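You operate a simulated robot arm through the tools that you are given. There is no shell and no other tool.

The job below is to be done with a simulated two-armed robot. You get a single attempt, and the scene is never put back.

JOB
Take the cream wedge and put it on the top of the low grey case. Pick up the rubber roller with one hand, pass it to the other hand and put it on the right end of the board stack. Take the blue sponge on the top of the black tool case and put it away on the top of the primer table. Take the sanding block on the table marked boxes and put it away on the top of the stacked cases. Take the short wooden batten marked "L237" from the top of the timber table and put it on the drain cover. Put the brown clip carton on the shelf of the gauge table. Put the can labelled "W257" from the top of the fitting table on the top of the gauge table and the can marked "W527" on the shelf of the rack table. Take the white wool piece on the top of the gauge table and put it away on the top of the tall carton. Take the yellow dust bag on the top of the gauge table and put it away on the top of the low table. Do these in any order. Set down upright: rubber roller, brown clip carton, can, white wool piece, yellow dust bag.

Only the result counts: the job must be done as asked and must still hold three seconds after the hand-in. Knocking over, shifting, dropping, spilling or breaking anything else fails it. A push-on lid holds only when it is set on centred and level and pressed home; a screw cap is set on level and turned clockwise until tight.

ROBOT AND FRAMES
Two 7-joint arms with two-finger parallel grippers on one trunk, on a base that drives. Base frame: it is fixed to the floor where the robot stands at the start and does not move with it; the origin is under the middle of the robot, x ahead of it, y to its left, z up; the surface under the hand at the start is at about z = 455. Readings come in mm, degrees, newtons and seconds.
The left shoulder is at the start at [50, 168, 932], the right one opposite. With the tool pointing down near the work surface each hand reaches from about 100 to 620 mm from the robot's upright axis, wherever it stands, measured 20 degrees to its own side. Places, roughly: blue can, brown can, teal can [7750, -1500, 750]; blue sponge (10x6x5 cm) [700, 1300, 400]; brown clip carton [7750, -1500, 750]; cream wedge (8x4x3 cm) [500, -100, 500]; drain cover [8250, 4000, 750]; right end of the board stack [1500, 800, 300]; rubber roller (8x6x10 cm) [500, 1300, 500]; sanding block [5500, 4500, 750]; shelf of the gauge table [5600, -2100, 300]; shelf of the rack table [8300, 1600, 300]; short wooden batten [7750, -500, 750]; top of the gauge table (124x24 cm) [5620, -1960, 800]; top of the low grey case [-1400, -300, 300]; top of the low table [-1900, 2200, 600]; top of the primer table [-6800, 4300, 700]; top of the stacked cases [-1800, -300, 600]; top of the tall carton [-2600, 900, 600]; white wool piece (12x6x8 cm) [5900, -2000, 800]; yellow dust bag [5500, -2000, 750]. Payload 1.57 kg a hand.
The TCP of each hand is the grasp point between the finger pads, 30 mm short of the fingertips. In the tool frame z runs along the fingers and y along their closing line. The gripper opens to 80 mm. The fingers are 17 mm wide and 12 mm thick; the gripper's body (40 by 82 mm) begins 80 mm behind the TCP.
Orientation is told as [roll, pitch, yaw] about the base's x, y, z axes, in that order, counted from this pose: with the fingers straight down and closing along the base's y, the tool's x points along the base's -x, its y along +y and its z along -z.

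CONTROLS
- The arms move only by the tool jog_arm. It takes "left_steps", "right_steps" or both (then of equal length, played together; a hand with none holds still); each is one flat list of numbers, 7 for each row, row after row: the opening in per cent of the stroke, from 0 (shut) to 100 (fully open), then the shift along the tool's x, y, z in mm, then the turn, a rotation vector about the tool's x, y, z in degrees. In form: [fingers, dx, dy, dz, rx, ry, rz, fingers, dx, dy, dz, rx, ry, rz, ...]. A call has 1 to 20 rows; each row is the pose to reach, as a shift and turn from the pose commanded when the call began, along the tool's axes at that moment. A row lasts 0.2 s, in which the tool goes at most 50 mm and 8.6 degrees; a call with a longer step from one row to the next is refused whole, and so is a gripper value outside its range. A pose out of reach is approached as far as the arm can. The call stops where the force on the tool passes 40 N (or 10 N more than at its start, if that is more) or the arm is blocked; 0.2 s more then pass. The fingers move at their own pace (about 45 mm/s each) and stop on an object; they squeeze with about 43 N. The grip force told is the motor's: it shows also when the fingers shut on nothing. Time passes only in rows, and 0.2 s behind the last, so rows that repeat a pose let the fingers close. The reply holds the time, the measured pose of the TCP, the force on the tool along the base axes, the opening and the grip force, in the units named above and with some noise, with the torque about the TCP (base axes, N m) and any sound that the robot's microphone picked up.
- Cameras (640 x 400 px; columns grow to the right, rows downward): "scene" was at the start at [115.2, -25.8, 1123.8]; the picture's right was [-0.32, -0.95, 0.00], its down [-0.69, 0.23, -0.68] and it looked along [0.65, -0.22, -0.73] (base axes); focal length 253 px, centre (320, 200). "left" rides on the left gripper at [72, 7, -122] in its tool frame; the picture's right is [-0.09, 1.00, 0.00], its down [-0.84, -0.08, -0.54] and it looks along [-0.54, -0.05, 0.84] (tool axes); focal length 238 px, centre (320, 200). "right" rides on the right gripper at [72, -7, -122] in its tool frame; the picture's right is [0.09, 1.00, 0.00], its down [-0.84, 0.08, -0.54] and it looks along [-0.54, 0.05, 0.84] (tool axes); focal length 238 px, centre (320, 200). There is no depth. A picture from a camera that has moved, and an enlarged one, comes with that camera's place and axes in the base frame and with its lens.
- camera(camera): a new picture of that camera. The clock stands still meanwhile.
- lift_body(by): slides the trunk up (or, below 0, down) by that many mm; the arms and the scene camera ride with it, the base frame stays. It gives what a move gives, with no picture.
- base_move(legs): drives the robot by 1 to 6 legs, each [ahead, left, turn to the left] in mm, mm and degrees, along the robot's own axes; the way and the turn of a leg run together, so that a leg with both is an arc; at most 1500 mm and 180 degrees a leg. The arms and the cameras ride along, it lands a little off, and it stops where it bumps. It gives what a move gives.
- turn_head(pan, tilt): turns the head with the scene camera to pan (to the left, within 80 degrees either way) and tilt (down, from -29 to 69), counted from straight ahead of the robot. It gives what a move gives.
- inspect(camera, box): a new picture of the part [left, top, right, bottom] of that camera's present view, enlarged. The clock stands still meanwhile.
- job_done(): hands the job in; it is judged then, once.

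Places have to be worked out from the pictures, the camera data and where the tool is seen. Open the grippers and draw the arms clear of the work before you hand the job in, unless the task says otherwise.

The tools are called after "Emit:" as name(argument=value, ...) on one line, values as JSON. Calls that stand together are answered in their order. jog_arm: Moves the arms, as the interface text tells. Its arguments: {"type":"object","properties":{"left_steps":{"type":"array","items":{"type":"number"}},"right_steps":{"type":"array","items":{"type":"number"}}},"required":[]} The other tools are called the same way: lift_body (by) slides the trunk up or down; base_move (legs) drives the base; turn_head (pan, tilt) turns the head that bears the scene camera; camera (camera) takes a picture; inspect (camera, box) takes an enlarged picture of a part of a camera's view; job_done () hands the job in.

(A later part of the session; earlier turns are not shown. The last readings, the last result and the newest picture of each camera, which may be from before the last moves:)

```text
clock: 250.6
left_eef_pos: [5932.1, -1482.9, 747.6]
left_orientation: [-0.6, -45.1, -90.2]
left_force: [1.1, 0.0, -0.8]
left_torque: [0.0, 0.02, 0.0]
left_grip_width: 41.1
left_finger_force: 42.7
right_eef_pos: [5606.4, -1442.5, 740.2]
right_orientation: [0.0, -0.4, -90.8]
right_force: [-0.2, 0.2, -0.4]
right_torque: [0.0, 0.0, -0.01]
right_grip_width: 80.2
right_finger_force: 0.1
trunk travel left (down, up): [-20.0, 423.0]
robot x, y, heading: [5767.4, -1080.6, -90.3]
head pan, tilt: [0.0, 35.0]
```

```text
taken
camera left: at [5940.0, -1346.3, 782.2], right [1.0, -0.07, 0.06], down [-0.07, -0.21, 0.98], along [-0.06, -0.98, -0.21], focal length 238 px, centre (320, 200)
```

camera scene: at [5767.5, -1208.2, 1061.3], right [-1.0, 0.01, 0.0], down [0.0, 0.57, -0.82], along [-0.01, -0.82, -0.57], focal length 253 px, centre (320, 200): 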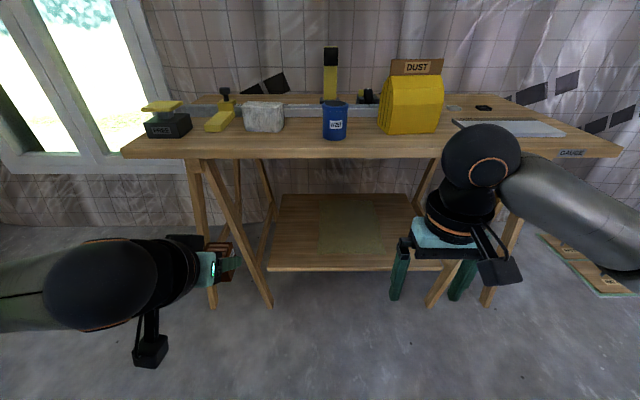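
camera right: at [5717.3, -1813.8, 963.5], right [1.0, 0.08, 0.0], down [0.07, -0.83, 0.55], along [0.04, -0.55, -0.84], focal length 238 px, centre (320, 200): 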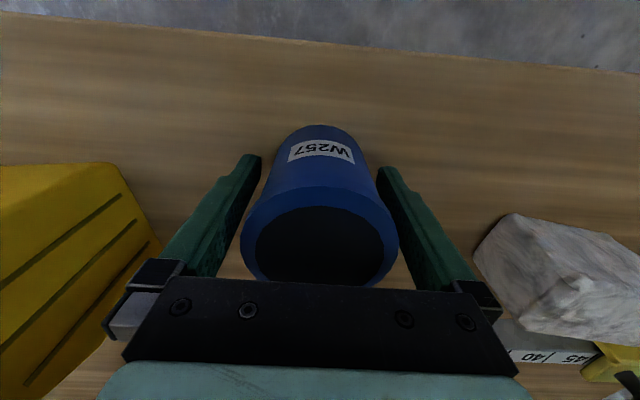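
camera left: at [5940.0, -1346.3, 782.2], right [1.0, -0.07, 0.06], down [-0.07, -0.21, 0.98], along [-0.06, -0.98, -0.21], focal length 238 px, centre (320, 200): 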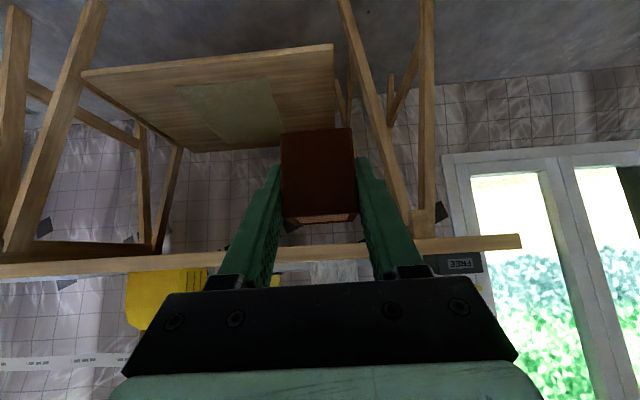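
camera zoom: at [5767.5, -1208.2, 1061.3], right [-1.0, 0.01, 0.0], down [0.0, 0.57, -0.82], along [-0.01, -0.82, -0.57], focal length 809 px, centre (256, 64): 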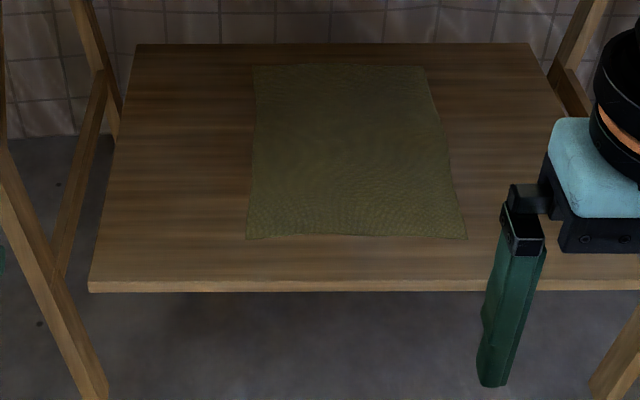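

Shelf top z ≈ 290–300, front edge y ≈ −1845, olive mat starts at x < 5778; I'll put the carton near [5850, −1915]. I lower the left hand in front of the table first.

Emit:
jog_arm(left_steps=[0, 28, -9, 33, 0, 0, 0, 0, 56, -18, 65, 0, 0, 0, 0, 84, -27, 98, 0, 0, 0, 0, 112, -36, 130, 0, 0, 0, 0, 140, -46, 163, 0, 0, 0, 0, 168, -55, 195, 0, 0, 0, 0, 196, -64, 228, 0, 0, 0, 0, 225, -73, 260, 0, 0, 0, 0, 255, -82, 293, 0, 0, 0, 0, 255, -82, 293, 0, 0, 0])

Emit:
camera(camera="left")

Emit:
camera(camera="scene")

```text
clock: 252.7
left_eef_pos: [5876.2, -1555.4, 482.1]
left_orientation: [-8.7, -59.2, -82.7]
left_force: [0.3, 0.4, 0.0]
left_torque: [0.0, 0.0, 0.03]
left_grip_width: 41.4
left_finger_force: 42.7
right_eef_pos: [5602.7, -1435.5, 747.0]
right_orientation: [0.4, -1.3, -91.0]
right_force: [0.2, 0.5, -1.2]
right_torque: [0.0, 0.0, 0.02]
right_grip_width: 80.1
right_finger_force: 0.1
trunk travel left (down, up): [-20.0, 423.0]
robot x, y, heading: [5769.1, -1082.5, -90.4]
head pan, tilt: [0.0, 35.0]
stopped in row 10 (left hand): the arm was blocked; the commanded pose is now the measured one
```

```text
taken
camera left: at [5882.4, -1414.2, 480.8], right [1.0, -0.05, 0.0], down [0.0, 0.04, 1.0], along [-0.05, -1.0, 0.04], focal length 238 px, centre (320, 200)
```

left: 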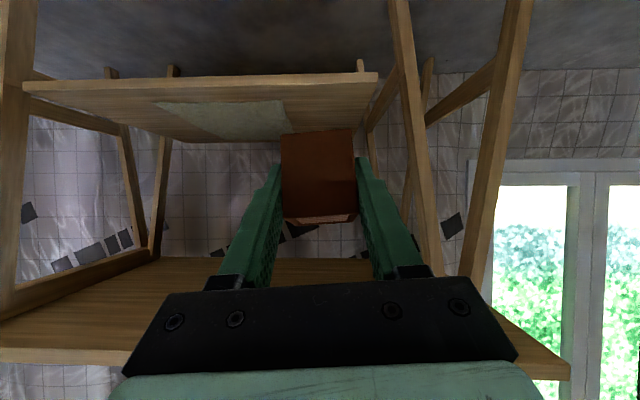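

```text
taken
camera scene: at [5762.5, -1197.8, 1065.5], right [-1.0, 0.01, -0.01], down [0.01, 0.56, -0.83], along [0.0, -0.83, -0.56], focal length 253 px, centre (320, 200)
```

scene: 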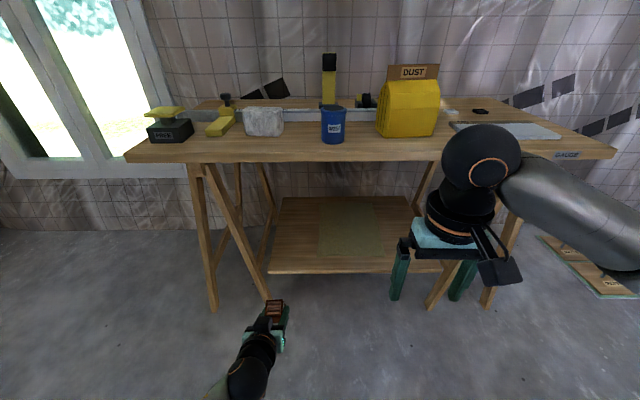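

The left arm got blocked (its forearm likely met my own base) and the hand twisted. I go straight up 150 mm first to release it, restoring the 45° orientation on the way.

Emit:
jog_arm(left_steps=[0, -25.8, -2.3, -15.2, 0, 0, 0, 0, -51.6, -4.6, -30.4, 0, 0, 0, 0, -77.3, -7, -45.5, 0, 0, 0, 0, -103, -9.3, -60.7, 0, 0, 0, 0, -128.9, -11.6, -75.9, -1.5, 7.2, 1.7, 0, -128.9, -11.6, -75.9, -2.9, 14.4, 3.4, 0, -128.9, -11.6, -75.9, -2.9, 14.4, 3.4])

Emit:
camera(camera="scene")

```text
clock: 254.5
left_eef_pos: [5927.0, -1562.6, 590.5]
left_orientation: [11.1, -41.9, -94.8]
left_force: [0.2, 0.0, -1.5]
left_torque: [0.06, 0.0, -0.02]
left_grip_width: 41.2
left_finger_force: 43.4
right_eef_pos: [5606.2, -1442.0, 740.4]
right_orientation: [0.0, -0.6, -90.9]
right_force: [-0.3, -0.3, 0.4]
right_torque: [0.0, -0.03, -0.02]
right_grip_width: 79.9
right_finger_force: 0.1
trunk travel left (down, up): [-20.0, 423.0]
robot x, y, heading: [5770.2, -1079.3, -90.4]
head pan, tilt: [0.0, 35.0]
stopped in row 7 (left hand): the arm was blocked; the commanded pose is now the measured one
```

```text
taken
camera scene: at [5767.7, -1207.0, 1061.2], right [-1.0, 0.01, 0.0], down [0.0, 0.57, -0.82], along [-0.01, -0.82, -0.57], focal length 253 px, centre (320, 200)
```

scene: 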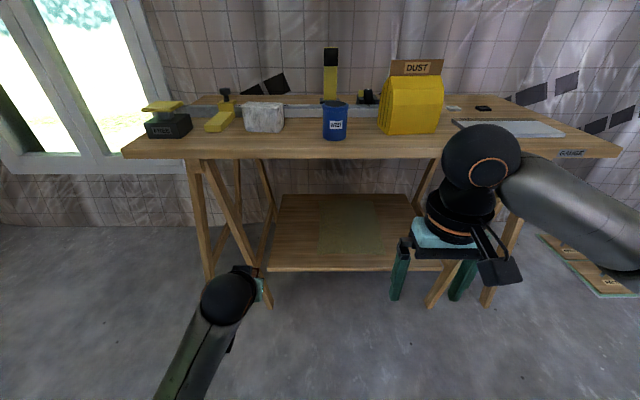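

The body is back to its normal pose, but the left arm is in a cramped posture. I move the hand forward and up, where there is more room, correcting its orientation.

Emit:
jog_arm(left_steps=[0, -30, -4, -4, 2, -0.7, -1, 0, -60, -9, -9, 4, -1.4, -1.9, 0, -90, -13, -13, 6, -2.1, -2.9, 0, -119, -17.5, -17.3, 7.8, -2.8, -3.8, 0, -119, -17.5, -17.3, 7.8, -2.8, -3.8])

Emit:
camera(camera="scene")

Emit:
camera(camera="left")

```text
clock: 255.7
left_eef_pos: [5902.3, -1641.6, 679.3]
left_orientation: [0.1, -45.0, -90.1]
left_force: [-0.5, 0.1, -0.6]
left_torque: [0.02, 0.02, 0.03]
left_grip_width: 41.4
left_finger_force: 42.9
right_eef_pos: [5606.1, -1441.8, 740.6]
right_orientation: [0.0, -0.5, -90.8]
right_force: [-0.2, 0.2, 1.0]
right_torque: [0.01, 0.0, 0.01]
right_grip_width: 79.9
right_finger_force: 0.1
trunk travel left (down, up): [-20.0, 423.0]
robot x, y, heading: [5768.9, -1080.2, -90.3]
head pan, tilt: [0.0, 35.0]
```

```text
taken
camera scene: at [5767.5, -1208.2, 1061.2], right [-1.0, 0.01, 0.0], down [0.0, 0.57, -0.82], along [-0.01, -0.82, -0.57], focal length 253 px, centre (320, 200)
```

scene: 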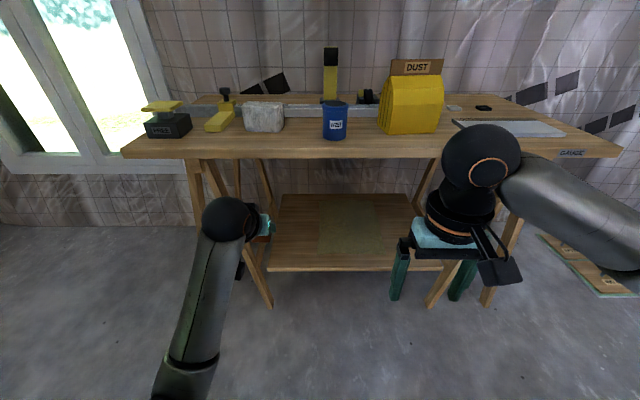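

```text
taken
camera left: at [5907.5, -1505.0, 714.5], right [1.0, -0.06, 0.07], down [-0.08, -0.21, 0.97], along [-0.05, -0.98, -0.21], focal length 238 px, centre (320, 200)
```

left: 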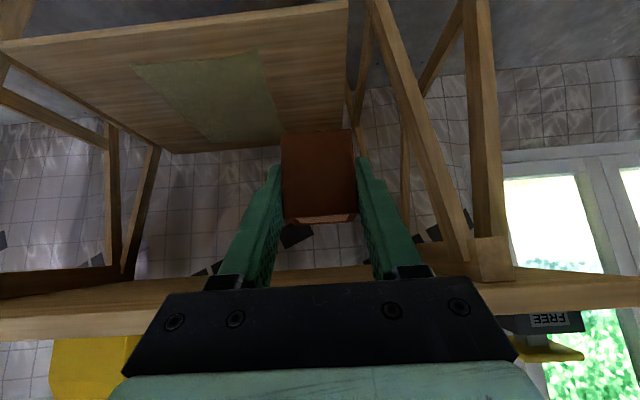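

The posture is good again (pitch −45°, hand extended ~560 mm ahead). I lower from here 160 mm and shift 52 mm right, watching the orientation.

Emit:
jog_arm(left_steps=[0, 28, -13, 28, 0, 0, 0, 0, 56, -26, 56, 0, 0, 0, 0, 85, -39, 85, 0, 0, 0, 0, 113, -52, 113, 0, 0, 0, 0, 113, -52, 113, 0, 0, 0])

Emit:
camera(camera="scene")

```text
clock: 257.1
left_eef_pos: [5908.2, -1669.1, 548.3]
left_orientation: [9.9, -49.2, -94.4]
left_force: [-1.3, -0.1, -2.4]
left_torque: [0.04, -0.03, -0.01]
left_grip_width: 41.3
left_finger_force: 43.6
right_eef_pos: [5603.7, -1441.1, 741.7]
right_orientation: [0.3, -0.7, -91.0]
right_force: [-0.5, 0.7, -0.7]
right_torque: [0.0, 0.0, 0.0]
right_grip_width: 79.8
right_finger_force: 0.1
trunk travel left (down, up): [-20.0, 423.0]
robot x, y, heading: [5770.4, -1078.5, -90.5]
head pan, tilt: [0.0, 35.0]
stopped in row 5 (left hand): the arm was blocked; the commanded pose is now the measured one
```

```text
taken
camera scene: at [5763.5, -1204.5, 1062.9], right [-1.0, 0.01, -0.01], down [0.01, 0.57, -0.82], along [0.0, -0.82, -0.57], focal length 253 px, centre (320, 200)
```

scene: 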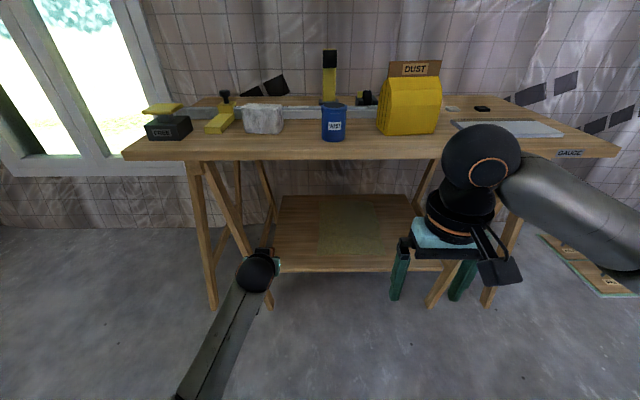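

The elbow seems to be pressing on my own base when the trunk is this low. I raise the trunk 100 mm, so the arm can reach down nearly straight instead.

Emit:
lift_body(by=100)

Emit:
camera(camera="scene")

```text
clock: 258.4
left_eef_pos: [5910.5, -1669.6, 641.0]
left_orientation: [9.5, -48.8, -94.1]
left_force: [0.2, 0.2, -1.3]
left_torque: [0.05, -0.02, 0.0]
left_grip_width: 41.3
left_finger_force: 43.2
right_eef_pos: [5606.4, -1441.3, 840.0]
right_orientation: [0.0, -0.5, -90.9]
right_force: [-0.4, -0.1, 0.2]
right_torque: [-0.02, 0.03, 0.02]
right_grip_width: 80.1
right_finger_force: 0.0
trunk travel left (down, up): [-120.0, 323.0]
robot x, y, heading: [5771.6, -1074.0, -90.2]
head pan, tilt: [0.0, 35.0]
```

```text
taken
camera scene: at [5767.5, -1208.3, 1161.3], right [-1.0, 0.01, 0.0], down [0.0, 0.57, -0.82], along [-0.01, -0.82, -0.57], focal length 253 px, centre (320, 200)
```

scene: 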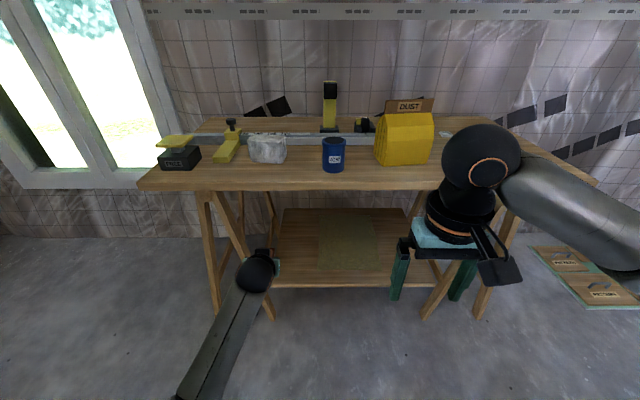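

I'll set the arm into the needed straight posture with the trunk high (well away from the base), then lower everything with the trunk. Raise the trunk now.

Emit:
lift_body(by=320)

Emit:
jog_arm(left_steps=[0, 34, -12.5, 20, 3.3, 2, -1.2, 0, 69, -25, 40, 6.5, 4, -2.5, 0, 103, -38, 59, 6.5, 4, -2.5, 0, 138, -50, 79, 6.5, 4, -2.5, 0, 172, -63, 99, 6.5, 4, -2.5, 0, 207, -75, 119, 6.5, 4, -2.5, 0, 241, -88, 138.5, 6.5, 4, -2.5, 0, 241, -88, 138.5, 6.5, 4, -2.5])

Emit:
camera(camera="scene")

```text
clock: 261.6
left_eef_pos: [5909.6, -1669.4, 961.4]
left_orientation: [9.5, -48.8, -94.2]
left_force: [1.2, -0.1, -0.5]
left_torque: [0.02, -0.01, 0.03]
left_grip_width: 41.3
left_finger_force: 42.9
right_eef_pos: [5606.3, -1443.2, 1159.8]
right_orientation: [0.0, -0.6, -90.8]
right_force: [1.2, -0.1, -0.3]
right_torque: [-0.02, -0.04, 0.03]
right_grip_width: 80.0
right_finger_force: 0.1
trunk travel left (down, up): [-440.0, 3.0]
robot x, y, heading: [5768.3, -1080.5, -90.1]
head pan, tilt: [0.0, 35.0]
```

```text
clock: 263.0
left_eef_pos: [5965.0, -1619.6, 714.9]
left_orientation: [12.3, -43.1, -96.9]
left_force: [-0.6, -0.1, -0.9]
left_torque: [0.01, -0.01, -0.03]
left_grip_width: 41.4
left_finger_force: 42.7
right_eef_pos: [5605.8, -1442.8, 1160.2]
right_orientation: [0.0, -0.5, -90.9]
right_force: [0.3, 0.2, -0.4]
right_torque: [0.0, -0.02, -0.01]
right_grip_width: 79.8
right_finger_force: 0.0
trunk travel left (down, up): [-440.0, 3.0]
robot x, y, heading: [5767.0, -1080.0, -90.0]
head pan, tilt: [0.0, 35.0]
stopped in row 6 (left hand): the arm was blocked; the commanded pose is now the measured one
```

```text
taken
camera scene: at [5767.8, -1208.2, 1481.4], right [-1.0, 0.01, 0.0], down [0.0, 0.57, -0.82], along [-0.01, -0.82, -0.57], focal length 253 px, centre (320, 200)
```

scene: 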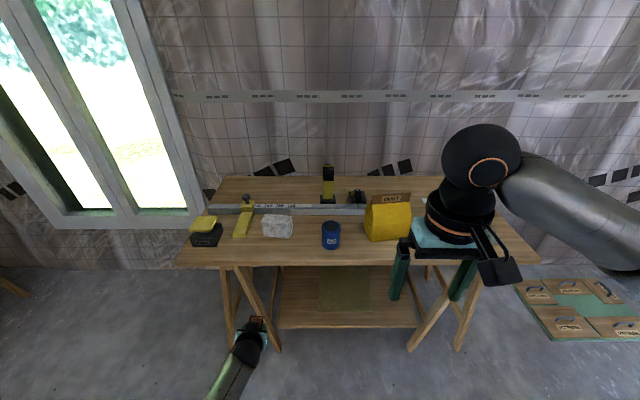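

Blocked again even high up, so this arm posture itself is at a joint limit. I look at the left arm's shape with the head.

Emit:
turn_head(pan=50, tilt=60)

Emit:
camera(camera="scene")

Emit:
camera(camera="right")

```text
clock: 264.1
left_eef_pos: [5964.4, -1618.1, 714.3]
left_orientation: [12.4, -43.0, -96.7]
left_force: [0.2, -0.9, -1.4]
left_torque: [0.07, -0.02, 0.01]
left_grip_width: 41.2
left_finger_force: 42.7
right_eef_pos: [5606.7, -1442.3, 1161.1]
right_orientation: [0.0, -0.4, -90.9]
right_force: [0.0, 0.5, 0.3]
right_torque: [0.0, 0.01, 0.02]
right_grip_width: 80.0
right_finger_force: 0.0
trunk travel left (down, up): [-440.0, 3.0]
robot x, y, heading: [5769.8, -1080.6, -90.5]
head pan, tilt: [50.0, 60.0]
```

```text
taken
camera scene: at [5818.9, -1163.5, 1447.1], right [-0.65, -0.76, 0.0], down [-0.66, 0.56, -0.5], along [0.38, -0.32, -0.87], focal length 253 px, centre (320, 200)
```

scene: 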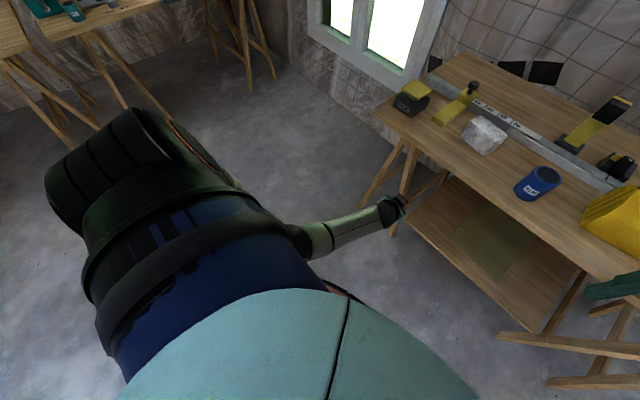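

```text
taken
camera right: at [5601.0, -1368.7, 1281.7], right [1.0, 0.08, 0.0], down [0.06, -0.83, 0.55], along [0.04, -0.55, -0.84], focal length 238 px, centre (320, 200)
```

right: 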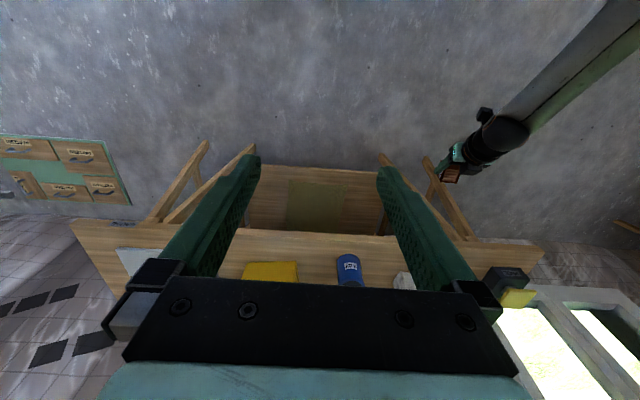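

This elbow-down posture can't reach in there with a 45° grip. Plan: set the carton down temporarily on the gauge table top and regrasp it vertically (a vertical low placement worked with the wedge). First I raise the hand and restore its orientation.

Emit:
jog_arm(left_steps=[0, -27, -3, -33, 1.3, -0.2, -0.8, 0, -54, -6, -66, 2.6, -0.5, -1.7, 0, -81, -9, -99, 3.9, -0.7, -2.5, 0, -108, -12, -132, 5.2, -1, -3.3, 0, -135, -15, -165, 6.5, -1.2, -4.2, 0, -162, -18, -199, 7.7, -1.5, -5, 0, -162, -18, -199, 7.7, -1.5, -5])

Emit:
turn_head(pan=15, tilt=50)

Emit:
camera(camera="scene")

```text
clock: 265.7
left_eef_pos: [5953.9, -1591.7, 944.1]
left_orientation: [10.6, -43.3, -96.8]
left_force: [-0.2, 0.9, -1.0]
left_torque: [0.0, -0.05, -0.02]
left_grip_width: 41.3
left_finger_force: 43.0
right_eef_pos: [5606.2, -1442.1, 1160.4]
right_orientation: [-0.1, -0.6, -90.9]
right_force: [-0.2, 0.4, 0.3]
right_torque: [-0.02, 0.0, 0.02]
right_grip_width: 80.0
right_finger_force: 0.1
trunk travel left (down, up): [-440.0, 3.0]
robot x, y, heading: [5768.7, -1079.6, -90.0]
head pan, tilt: [50.0, 60.0]
stopped in row 7 (left hand): the arm was blocked; the commanded pose is now the measured one
```

```text
clock: 266.7
left_eef_pos: [5954.3, -1592.3, 944.6]
left_orientation: [10.6, -43.3, -96.7]
left_force: [-0.7, 0.5, -1.6]
left_torque: [0.02, 0.02, 0.0]
left_grip_width: 41.4
left_finger_force: 42.9
right_eef_pos: [5607.2, -1442.2, 1161.0]
right_orientation: [0.0, -0.4, -91.0]
right_force: [-0.5, 0.0, -0.3]
right_torque: [-0.02, 0.0, 0.0]
right_grip_width: 80.0
right_finger_force: 0.0
trunk travel left (down, up): [-440.0, 3.0]
robot x, y, heading: [5768.6, -1079.8, -90.5]
head pan, tilt: [15.0, 50.0]
```

```text
taken
camera scene: at [5787.6, -1194.7, 1459.6], right [-0.97, -0.25, 0.0], down [-0.19, 0.74, -0.64], along [0.16, -0.62, -0.77], focal length 253 px, centre (320, 200)
```

scene: 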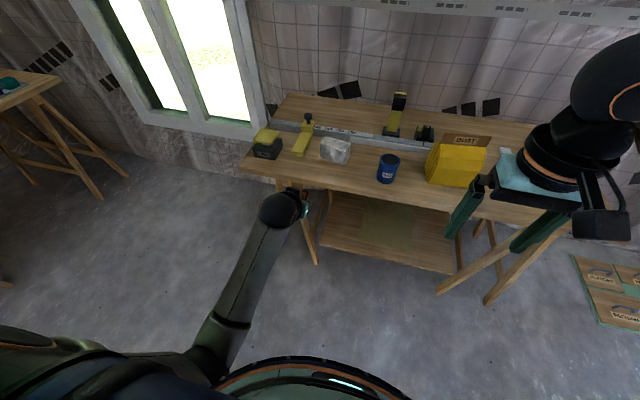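

The lateral/orientation correction isn't reached here; I know the posture was fine further forward and higher relative to the shoulder. I move there (ahead and up), then correct orientation.

Emit:
jog_arm(left_steps=[0, -36, -4, -21, 0, 0, 0, 0, -73, -8, -41, 0, 0, 0, 0, -110, -16, -62, 0, 0, 0, 0, -146, -31, -82, 2, -0.4, -1.7, 0, -146, -31, -82, 4, -0.8, -3.3, 0, -146, -31, -82, 5.9, -1.2, -5, 0, -146, -31, -82, 5.9, -1.2, -5])

Emit:
camera(camera="scene")

```text
clock: 267.6
left_eef_pos: [5977.0, -1582.5, 964.5]
left_orientation: [17.5, -30.6, -97.8]
left_force: [-0.4, 0.8, -0.3]
left_torque: [0.01, 0.0, 0.01]
left_grip_width: 41.3
left_finger_force: 43.1
right_eef_pos: [5607.3, -1442.7, 1160.8]
right_orientation: [0.1, -0.5, -90.9]
right_force: [-0.9, -0.1, 0.7]
right_torque: [0.02, 0.0, 0.02]
right_grip_width: 79.9
right_finger_force: 0.0
trunk travel left (down, up): [-440.0, 3.0]
robot x, y, heading: [5773.4, -1078.9, -90.5]
head pan, tilt: [15.0, 50.0]
stopped in row 4 (left hand): the arm was blocked; the commanded pose is now the measured one
```

```text
taken
camera scene: at [5787.6, -1194.9, 1459.6], right [-0.97, -0.25, 0.0], down [-0.19, 0.74, -0.64], along [0.16, -0.62, -0.77], focal length 253 px, centre (320, 200)
```

scene: 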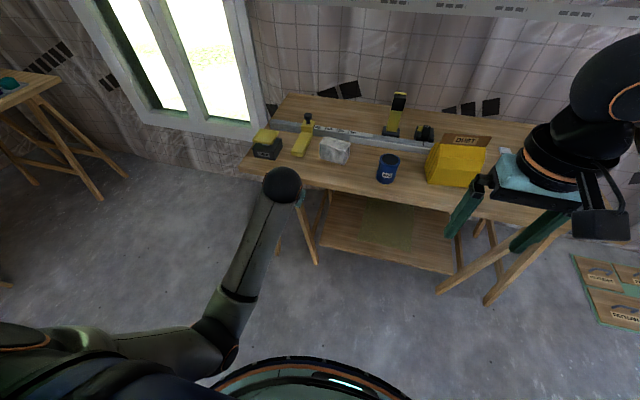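

Still stuck partway. I try a pure upward translation without asking for rotation, to find free motion.

Emit:
jog_arm(left_steps=[0, -15, 0, -13, 0, 0, 0, 0, -30, 0, -26, 0, 0, 0, 0, -44, 0, -39, 0, 0, 0, 0, -58, 0, -52, 0, 0, 0])

Emit:
camera(camera="left")

Emit:
camera(camera="scene")

```text
clock: 268.6
left_eef_pos: [5987.9, -1553.3, 950.0]
left_orientation: [20.1, -20.8, -97.7]
left_force: [0.4, -0.1, -0.9]
left_torque: [0.0, -0.01, -0.02]
left_grip_width: 41.4
left_finger_force: 43.1
right_eef_pos: [5605.9, -1441.2, 1160.5]
right_orientation: [0.1, -0.6, -90.8]
right_force: [0.4, -0.6, -1.2]
right_torque: [-0.02, -0.04, 0.02]
right_grip_width: 80.1
right_finger_force: 0.0
trunk travel left (down, up): [-440.0, 3.0]
robot x, y, heading: [5768.4, -1075.2, -90.6]
head pan, tilt: [15.0, 50.0]
stopped in row 4 (left hand): the arm was blocked; the commanded pose is now the measured one
```

```text
taken
camera left: at [5966.3, -1440.6, 1032.6], right [0.93, -0.09, 0.35], down [-0.34, -0.57, 0.75], along [0.13, -0.82, -0.56], focal length 238 px, centre (320, 200)
```

left: 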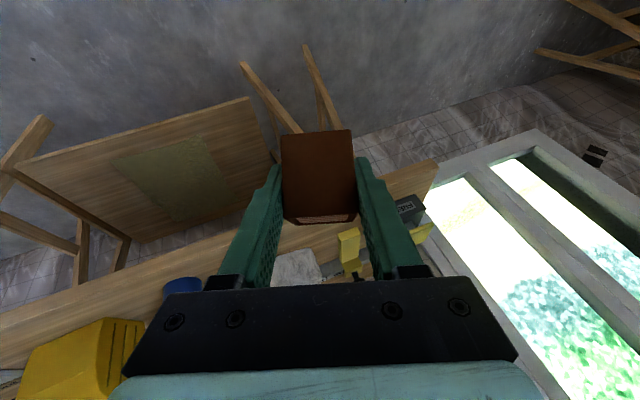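

```text
taken
camera scene: at [5787.6, -1194.7, 1459.6], right [-0.97, -0.25, 0.0], down [-0.19, 0.74, -0.64], along [0.16, -0.62, -0.77], focal length 253 px, centre (320, 200)
```

scene: 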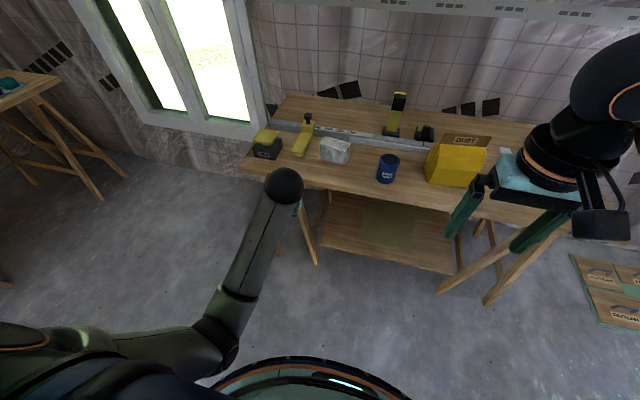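

My elbow seems jammed against my own torso front; earlier, moving the hand forward freed it. I move the hand forward ~125 mm without rotation first.

Emit:
jog_arm(left_steps=[0, -31, -11, 6, 0, 0, 0, 0, -62, -22, 12, 0, 0, 0, 0, -94, -33, 17, 0, 0, 0, 0, -124.7, -43.5, 23, 0, 0, 0, 0, -124.7, -43.5, 23, 0, 0, 0])

Emit:
camera(camera="scene")

```text
clock: 269.2
left_eef_pos: [5996.2, -1541.5, 865.7]
left_orientation: [22.6, -9.5, -96.8]
left_force: [-0.3, -1.0, -0.7]
left_torque: [-0.03, -0.01, 0.03]
left_grip_width: 41.7
left_finger_force: 42.8
right_eef_pos: [5607.3, -1441.9, 1161.1]
right_orientation: [0.0, -0.6, -90.9]
right_force: [0.1, 0.3, 0.0]
right_torque: [-0.01, 0.01, 0.03]
right_grip_width: 80.2
right_finger_force: 0.1
trunk travel left (down, up): [-440.0, 3.0]
robot x, y, heading: [5769.5, -1080.6, -90.4]
head pan, tilt: [15.0, 50.0]
stopped in row 3 (left hand): the arm was blocked; the commanded pose is now the measured one
```

```text
taken
camera scene: at [5787.6, -1194.6, 1459.6], right [-0.97, -0.25, 0.0], down [-0.19, 0.74, -0.64], along [0.16, -0.62, -0.77], focal length 253 px, centre (320, 200)
```

scene: 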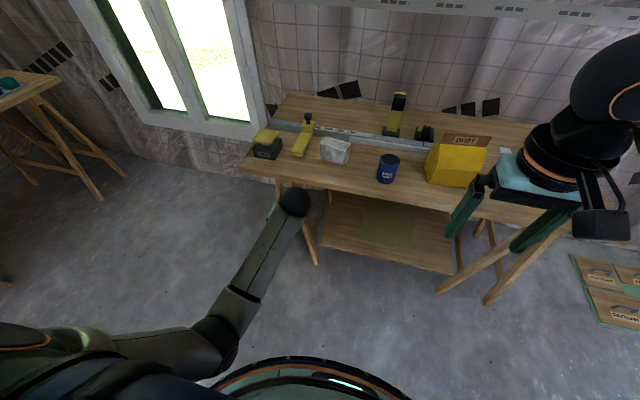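

The elbow isn't moving at all. I look straight down at it to understand what it touches.

Emit:
turn_head(pan=25, tilt=69)

Emit:
camera(camera="scene")

Emit:
turn_head(pan=0, tilt=69)

Emit:
camera(camera="scene")

```text
clock: 270.0
left_eef_pos: [5997.2, -1541.6, 865.1]
left_orientation: [22.6, -9.5, -96.9]
left_force: [-0.3, -0.4, -1.3]
left_torque: [0.01, -0.02, 0.03]
left_grip_width: 41.3
left_finger_force: 42.7
right_eef_pos: [5606.5, -1441.9, 1160.7]
right_orientation: [0.0, -0.7, -90.9]
right_force: [-0.1, 0.2, -0.4]
right_torque: [-0.01, 0.0, 0.02]
right_grip_width: 80.0
right_finger_force: 0.1
trunk travel left (down, up): [-440.0, 3.0]
robot x, y, heading: [5769.0, -1079.6, -90.3]
head pan, tilt: [25.0, 68.8]
```

```text
taken
camera scene: at [5791.4, -1171.0, 1437.7], right [-0.91, -0.42, 0.0], down [-0.39, 0.85, -0.36], along [0.15, -0.33, -0.93], focal length 253 px, centre (320, 200)
```

scene: 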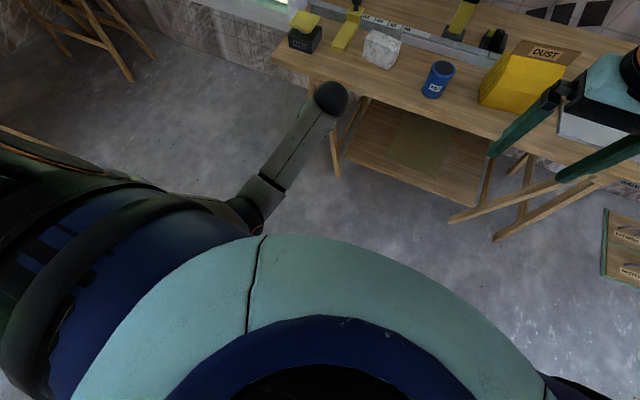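

```text
clock: 270.9
left_eef_pos: [5997.5, -1542.4, 866.8]
left_orientation: [22.6, -9.6, -96.8]
left_force: [0.6, 0.6, -0.7]
left_torque: [0.01, -0.04, 0.01]
left_grip_width: 41.1
left_finger_force: 42.8
right_eef_pos: [5605.4, -1441.8, 1159.8]
right_orientation: [-0.1, -0.6, -90.9]
right_force: [-1.3, -0.2, -0.1]
right_torque: [0.05, 0.03, -0.01]
right_grip_width: 80.1
right_finger_force: 0.0
trunk travel left (down, up): [-440.0, 3.0]
robot x, y, heading: [5770.4, -1076.3, -90.3]
head pan, tilt: [0.0, 68.8]
```

```text
taken
camera scene: at [5767.8, -1176.1, 1437.7], right [-1.0, 0.01, 0.0], down [0.01, 0.93, -0.36], along [0.0, -0.36, -0.93], focal length 253 px, centre (320, 200)
```

scene: 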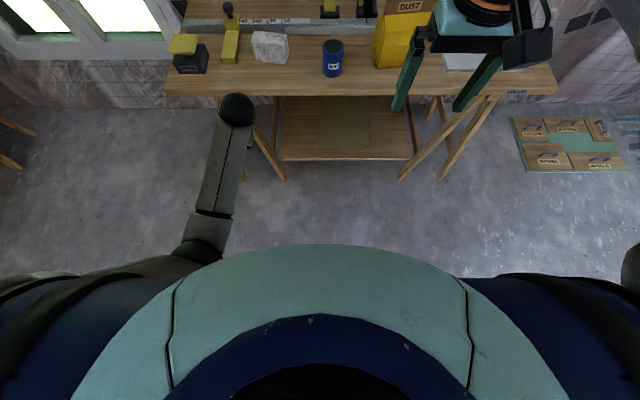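

The elbow is tucked in front of my torso's left side. I try moving the hand outward (left) and up to draw the elbow away.

Emit:
jog_arm(left_steps=[0, 0.5, 29, -5, 0, 0, 0, 0, 1, 58, -9, 0, 0, 0, 0, 1.4, 87, -14, 0, 0, 0, 0, 1.8, 115, -18, 0, 0, 0])

Emit:
camera(camera="scene")

```text
clock: 271.9
left_eef_pos: [6097.8, -1542.6, 923.7]
left_orientation: [22.4, -9.6, -96.8]
left_force: [0.8, -0.5, -0.2]
left_torque: [-0.02, 0.01, -0.02]
left_grip_width: 41.4
left_finger_force: 42.8
right_eef_pos: [5606.3, -1442.8, 1160.2]
right_orientation: [0.0, -0.6, -90.9]
right_force: [-0.9, -0.4, -0.8]
right_torque: [0.02, 0.03, -0.04]
right_grip_width: 79.9
right_finger_force: 0.1
trunk travel left (down, up): [-440.0, 3.0]
robot x, y, heading: [5769.7, -1080.9, -90.2]
head pan, tilt: [0.0, 68.8]
```

```text
taken
camera scene: at [5768.1, -1176.1, 1437.7], right [-1.0, 0.01, 0.0], down [0.01, 0.93, -0.36], along [0.0, -0.36, -0.93], focal length 253 px, centre (320, 200)
```

scene: 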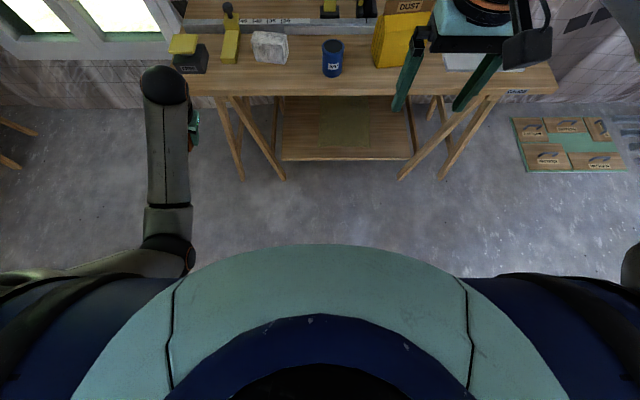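

That freed the elbow. I raise the hand 150 mm and rotate it back to the 45° orientation.

Emit:
jog_arm(left_steps=[0, -11, 14.5, -33, 0, 0, 0, 0, -22, 29, -66, 0, 0, 0, 0, -33, 43, -100, 0, 0, 0, 0, -44.4, 57.8, -132.7, 0, 0, 0, 0, -44.4, 57.8, -132.7, 3.7, -6.7, -2.6, 0, -44.4, 57.8, -132.7, 7.5, -13.5, -5.2, 0, -44.4, 57.8, -132.7, 11.2, -20.2, -7.8, 0, -44.4, 57.8, -132.7, 15, -27, -10.4, 0, -44.4, 57.8, -132.7, 18.7, -33.7, -13, 0, -44.4, 57.8, -132.7, 18.7, -33.7, -13])

Emit:
camera(camera="scene")

Emit:
camera(camera="left")

```text
clock: 273.9
left_eef_pos: [6140.8, -1580.7, 1157.0]
left_orientation: [10.1, -51.5, -93.2]
left_force: [0.2, -0.7, -0.6]
left_torque: [0.01, -0.02, 0.02]
left_grip_width: 41.5
left_finger_force: 43.1
right_eef_pos: [5607.1, -1442.7, 1161.6]
right_orientation: [0.0, -0.6, -91.0]
right_force: [0.8, 0.3, -0.5]
right_torque: [-0.02, 0.03, -0.01]
right_grip_width: 80.2
right_finger_force: 0.1
trunk travel left (down, up): [-440.0, 3.0]
robot x, y, heading: [5769.9, -1079.3, -90.4]
head pan, tilt: [0.0, 68.8]
stopped in row 9 (left hand): the arm was blocked; the commanded pose is now the measured one
```

```text
taken
camera scene: at [5767.9, -1176.0, 1437.7], right [-1.0, 0.01, 0.0], down [0.01, 0.93, -0.36], along [0.0, -0.36, -0.93], focal length 253 px, centre (320, 200)
```

scene: 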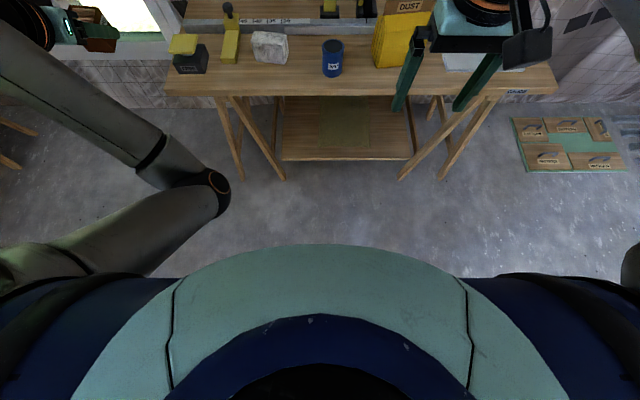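

```text
taken
camera left: at [6133.1, -1439.8, 1176.0], right [0.98, 0.02, 0.18], down [-0.18, -0.1, 0.98], along [0.04, -0.99, -0.1], focal length 238 px, centre (320, 200)
```

left: 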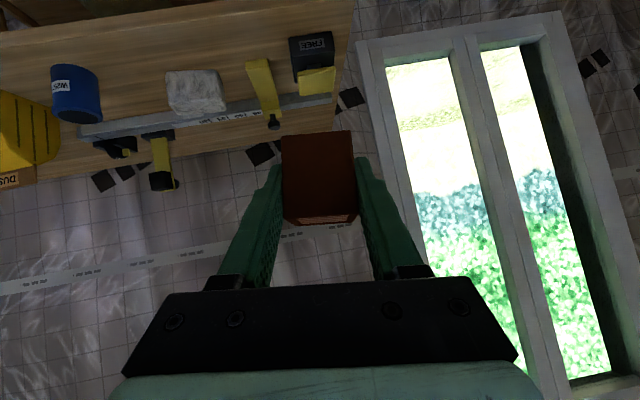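

The elbow has swung to the inner side now. I level the carton again (small rotation) while moving the hand slightly right and down.

Emit:
jog_arm(left_steps=[0, 12, -25, 7, 0, 0, 0, 0, 24, -50, 14, 2, 1.7, -0.4, 0, 36.7, -75, 21, 4, 3.4, -0.8, 0, 36.7, -75, 21, 6, 5, -1.1, 0, 36.7, -75, 21, 7.7, 6.7, -1.5, 0, 36.7, -75, 21, 7.7, 6.7, -1.5])

Emit:
camera(camera="scene")

```text
clock: 274.5
left_eef_pos: [6100.3, -1596.1, 1204.5]
left_orientation: [10.1, -59.5, -93.8]
left_force: [0.1, 0.2, -1.4]
left_torque: [-0.04, 0.01, -0.01]
left_grip_width: 41.1
left_finger_force: 43.4
right_eef_pos: [5606.3, -1442.7, 1160.6]
right_orientation: [0.0, -0.5, -90.9]
right_force: [0.0, 0.3, -0.2]
right_torque: [0.01, -0.02, -0.02]
right_grip_width: 80.2
right_finger_force: 0.0
trunk travel left (down, up): [-440.0, 3.0]
robot x, y, heading: [5769.6, -1079.7, -90.4]
head pan, tilt: [0.0, 68.8]
stopped in row 3 (left hand): the arm was blocked; the commanded pose is now the measured one
```

```text
taken
camera scene: at [5767.8, -1176.1, 1437.7], right [-1.0, 0.01, 0.0], down [0.01, 0.93, -0.36], along [0.0, -0.36, -0.93], focal length 253 px, centre (320, 200)
```

scene: 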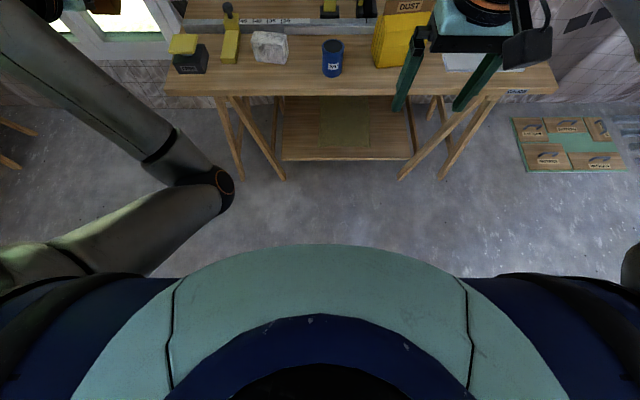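

The motion is limited by a wrist joint in this posture. I test a pure pitch correction (+14° about the finger-closing axis) without translation.

Emit:
jog_arm(left_steps=[0, 0, 0, 0, 0, 5, 0, 0, 0, 0, 0, 0, 10, 0, 0, 0, 0, 0, 0, 14, 0, 0, 0, 0, 0, 0, 14, 0])

Emit:
camera(camera="scene")

```text
clock: 275.5
left_eef_pos: [6100.7, -1597.1, 1202.3]
left_orientation: [7.1, -45.5, -90.2]
left_force: [-0.1, 0.0, -0.9]
left_torque: [0.03, 0.01, -0.03]
left_grip_width: 41.1
left_finger_force: 43.0
right_eef_pos: [5606.1, -1441.6, 1161.5]
right_orientation: [0.1, -0.6, -90.8]
right_force: [-0.5, -1.0, -0.7]
right_torque: [-0.03, 0.02, 0.01]
right_grip_width: 79.8
right_finger_force: 0.1
trunk travel left (down, up): [-440.0, 3.0]
robot x, y, heading: [5767.0, -1082.0, -90.2]
head pan, tilt: [0.0, 68.8]
```

```text
taken
camera scene: at [5768.1, -1176.0, 1437.7], right [-1.0, 0.01, 0.0], down [0.01, 0.93, -0.36], along [0.0, -0.36, -0.93], focal length 253 px, centre (320, 200)
```

scene: 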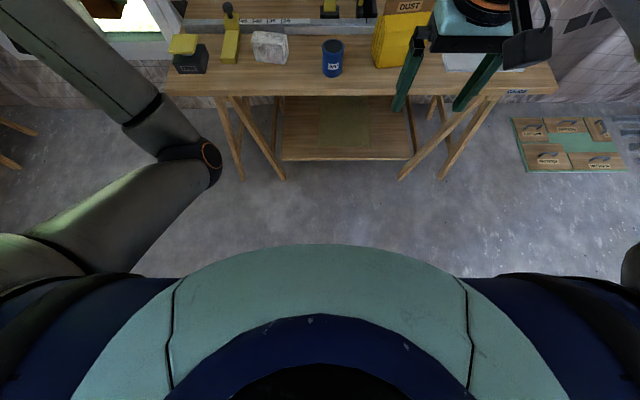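

That worked exactly: orientation [7, −45.5, −90]. Now I correct the remaining 7° roll alone.

Emit:
jog_arm(left_steps=[0, 0, 0, 0, 2.5, 0.2, 0, 0, 0, 0, 0, 5, 0.4, 0, 0, 0, 0, 0, 7, 0.5, 0, 0, 0, 0, 0, 7, 0.5, 0])

Emit:
camera(camera="scene")

```text
clock: 276.5
left_eef_pos: [6100.2, -1598.1, 1203.9]
left_orientation: [0.1, -45.0, -90.3]
left_force: [-0.3, 0.2, -1.3]
left_torque: [-0.01, 0.02, -0.02]
left_grip_width: 41.4
left_finger_force: 43.0
right_eef_pos: [5606.0, -1442.7, 1161.2]
right_orientation: [0.1, -0.6, -90.9]
right_force: [-0.5, -0.3, 0.1]
right_torque: [-0.01, 0.0, -0.04]
right_grip_width: 80.2
right_finger_force: 0.1
trunk travel left (down, up): [-440.0, 3.0]
robot x, y, heading: [5771.5, -1082.4, -90.3]
head pan, tilt: [0.0, 68.8]
```

```text
taken
camera scene: at [5767.9, -1176.1, 1437.7], right [-1.0, 0.01, 0.0], down [0.01, 0.93, -0.36], along [0.0, -0.36, -0.93], focal length 253 px, centre (320, 200)
```

scene: 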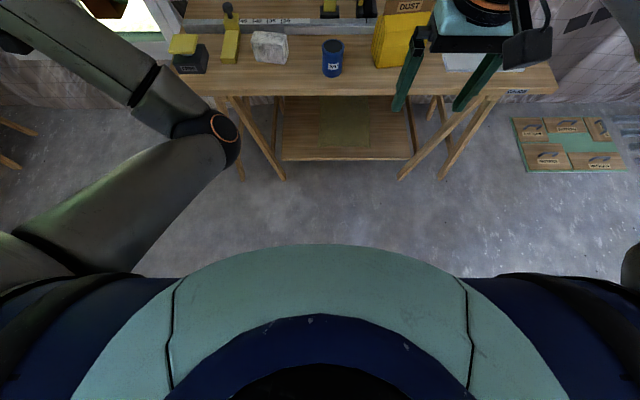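

The carton is level again. I'll set it temporarily on the front strip of the gauge table top near [5920, −1850] using base and trunk only: drive first.

Emit:
base_move(legs=[[150, -180, 0], [100, 0, 0]])

Emit:
turn_head(pan=20, tilt=50)

Emit:
camera(camera="scene")

Emit:
camera(camera="left")

```text
clock: 279.5
left_eef_pos: [5919.0, -1846.7, 1203.8]
left_orientation: [0.1, -45.1, -90.1]
left_force: [-0.4, -0.8, -1.2]
left_torque: [0.07, 0.0, -0.01]
left_grip_width: 41.3
left_finger_force: 43.7
right_eef_pos: [5424.7, -1692.5, 1159.7]
right_orientation: [-0.1, -0.5, -90.8]
right_force: [0.5, -0.5, 0.0]
right_torque: [0.02, 0.02, 0.0]
right_grip_width: 79.9
right_finger_force: 0.1
trunk travel left (down, up): [-440.0, 3.0]
robot x, y, heading: [5588.5, -1328.0, -90.4]
head pan, tilt: [0.0, 68.8]
```

```text
clock: 280.3
left_eef_pos: [5918.2, -1844.5, 1203.6]
left_orientation: [0.1, -45.1, -90.0]
left_force: [-0.1, -0.1, -1.0]
left_torque: [-0.01, 0.0, -0.01]
left_grip_width: 41.3
left_finger_force: 43.0
right_eef_pos: [5425.4, -1689.8, 1160.3]
right_orientation: [0.1, -0.6, -90.8]
right_force: [-0.4, -0.8, 0.5]
right_torque: [-0.01, 0.0, 0.0]
right_grip_width: 79.8
right_finger_force: 0.0
trunk travel left (down, up): [-440.0, 3.0]
robot x, y, heading: [5588.1, -1325.4, -90.4]
head pan, tilt: [20.0, 50.0]
```

```text
taken
camera scene: at [5611.9, -1441.1, 1459.6], right [-0.94, -0.34, 0.0], down [-0.26, 0.72, -0.64], along [0.22, -0.6, -0.77], focal length 253 px, centre (320, 200)
```

scene: 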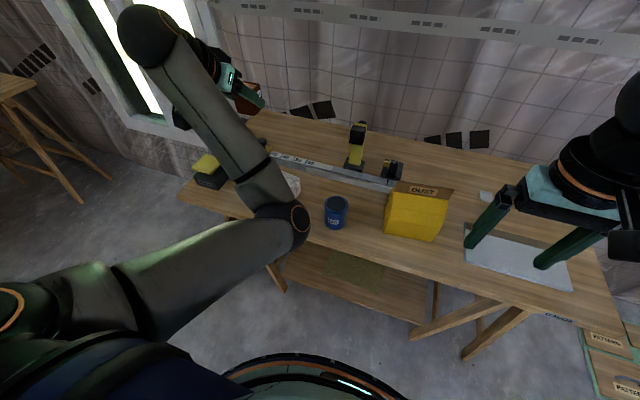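

```text
taken
camera left: at [5924.6, -1708.4, 1238.2], right [1.0, -0.07, 0.07], down [-0.08, -0.21, 0.98], along [-0.05, -0.98, -0.21], focal length 238 px, centre (320, 200)
```

left: 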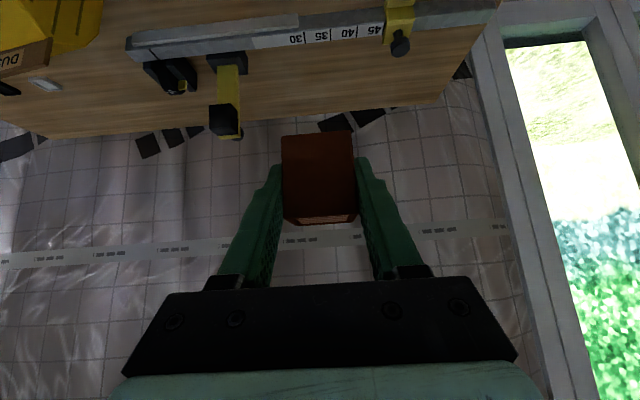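

Arm and elbow are clear of the table edge. I lower the trunk 360 mm so the carton hangs ~10 mm above the table.

Emit:
lift_body(by=-355)

Emit:
camera(camera="left")

Emit:
camera(camera="scene")

```text
clock: 283.8
left_eef_pos: [5919.8, -1845.5, 847.9]
left_orientation: [0.1, -45.1, -90.1]
left_force: [-0.3, 0.0, -0.6]
left_torque: [-0.01, -0.03, -0.01]
left_grip_width: 41.1
left_finger_force: 43.0
right_eef_pos: [5423.0, -1690.7, 805.8]
right_orientation: [0.0, -0.6, -90.8]
right_force: [-0.4, 0.2, -0.1]
right_torque: [-0.02, -0.04, 0.0]
right_grip_width: 79.8
right_finger_force: 0.1
trunk travel left (down, up): [-85.0, 358.0]
robot x, y, heading: [5585.3, -1325.8, -90.2]
head pan, tilt: [20.0, 50.0]
```

```text
taken
camera left: at [5924.6, -1708.3, 883.3], right [1.0, -0.07, 0.07], down [-0.08, -0.21, 0.98], along [-0.05, -0.98, -0.21], focal length 238 px, centre (320, 200)
```

left: 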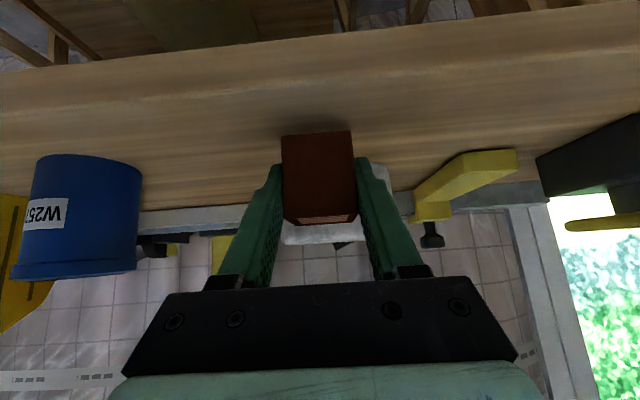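

```text
taken
camera scene: at [5612.0, -1440.9, 1104.7], right [-0.94, -0.34, 0.0], down [-0.26, 0.72, -0.64], along [0.22, -0.6, -0.77], focal length 253 px, centre (320, 200)
```

scene: 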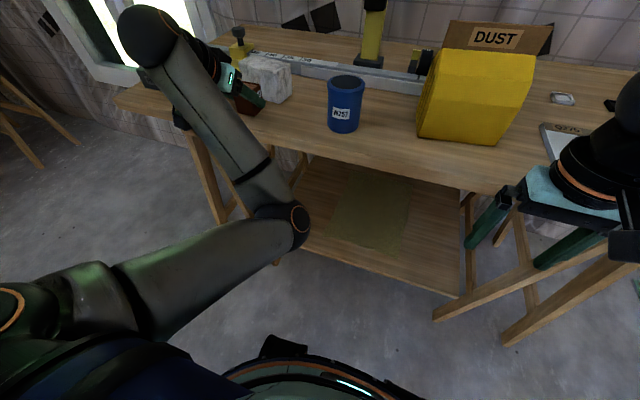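

Good clearance to the wool. I lower the trunk in small steps to touch down.

Emit:
lift_body(by=-12)

Emit:
lift_body(by=-2)

```text
clock: 284.4
left_eef_pos: [5918.5, -1845.5, 836.9]
left_orientation: [0.2, -45.1, -90.1]
left_force: [0.5, 0.6, 0.1]
left_torque: [0.03, 0.03, -0.01]
left_grip_width: 41.4
left_finger_force: 42.4
right_eef_pos: [5425.0, -1691.4, 793.9]
right_orientation: [0.0, -0.7, -90.8]
right_force: [0.6, 0.3, 0.1]
right_torque: [-0.01, -0.02, -0.01]
right_grip_width: 80.1
right_finger_force: 0.0
trunk travel left (down, up): [-73.0, 370.0]
robot x, y, heading: [5584.9, -1323.9, -90.5]
head pan, tilt: [20.0, 50.0]
```

```text
clock: 284.9
left_eef_pos: [5919.3, -1846.2, 835.8]
left_orientation: [0.1, -45.1, -90.1]
left_force: [-0.2, 0.1, -1.7]
left_torque: [-0.02, -0.01, 0.02]
left_grip_width: 41.2
left_finger_force: 43.1
right_eef_pos: [5424.2, -1690.5, 791.8]
right_orientation: [0.0, -0.6, -90.8]
right_force: [0.4, -0.7, 0.5]
right_torque: [0.01, 0.02, 0.02]
right_grip_width: 80.0
right_finger_force: 0.1
trunk travel left (down, up): [-71.0, 372.0]
robot x, y, heading: [5588.4, -1325.4, -90.6]
head pan, tilt: [20.0, 50.0]
```

Not quite in contact yet; two more small steps.

Emit:
lift_body(by=-2)

Emit:
lift_body(by=-1)

Emit:
inspect(camera="scene", box=[200, 40, 320, 130])

```text
clock: 285.4
left_eef_pos: [5918.0, -1845.6, 832.2]
left_orientation: [0.1, -45.3, -90.2]
left_force: [1.2, 0.3, 3.4]
left_torque: [0.07, 0.09, -0.07]
left_grip_width: 41.4
left_finger_force: 42.8
right_eef_pos: [5424.5, -1690.0, 789.6]
right_orientation: [0.0, -0.6, -90.8]
right_force: [0.1, 0.6, 0.0]
right_torque: [0.0, 0.02, 0.01]
right_grip_width: 79.7
right_finger_force: 0.1
trunk travel left (down, up): [-69.0, 374.0]
robot x, y, heading: [5589.1, -1328.5, -90.5]
head pan, tilt: [20.0, 50.0]
```

```text
clock: 285.9
left_eef_pos: [5918.0, -1843.5, 832.8]
left_orientation: [0.3, -45.4, -90.2]
left_force: [0.7, -2.2, 10.0]
left_torque: [0.12, 0.18, 0.01]
left_grip_width: 41.5
left_finger_force: 42.9
right_eef_pos: [5425.1, -1690.5, 789.1]
right_orientation: [0.2, -0.6, -90.7]
right_force: [0.0, 0.2, 0.2]
right_torque: [0.01, 0.02, -0.01]
right_grip_width: 80.1
right_finger_force: 0.0
trunk travel left (down, up): [-68.0, 375.0]
robot x, y, heading: [5587.0, -1329.3, -90.2]
head pan, tilt: [20.0, 50.0]
```

```text
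4.44 times, centred on (260, 85) of scene
camera zoom: at [5611.6, -1440.3, 1087.9], right [-0.94, -0.34, 0.0], down [-0.26, 0.72, -0.64], along [0.22, -0.61, -0.77], focal length 1123 px, centre (587, 711)
```

zoom: 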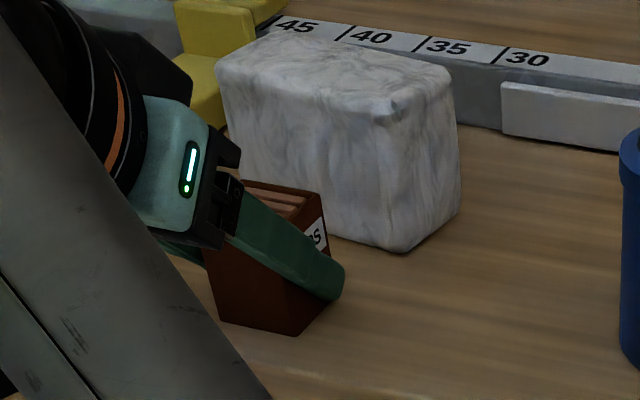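

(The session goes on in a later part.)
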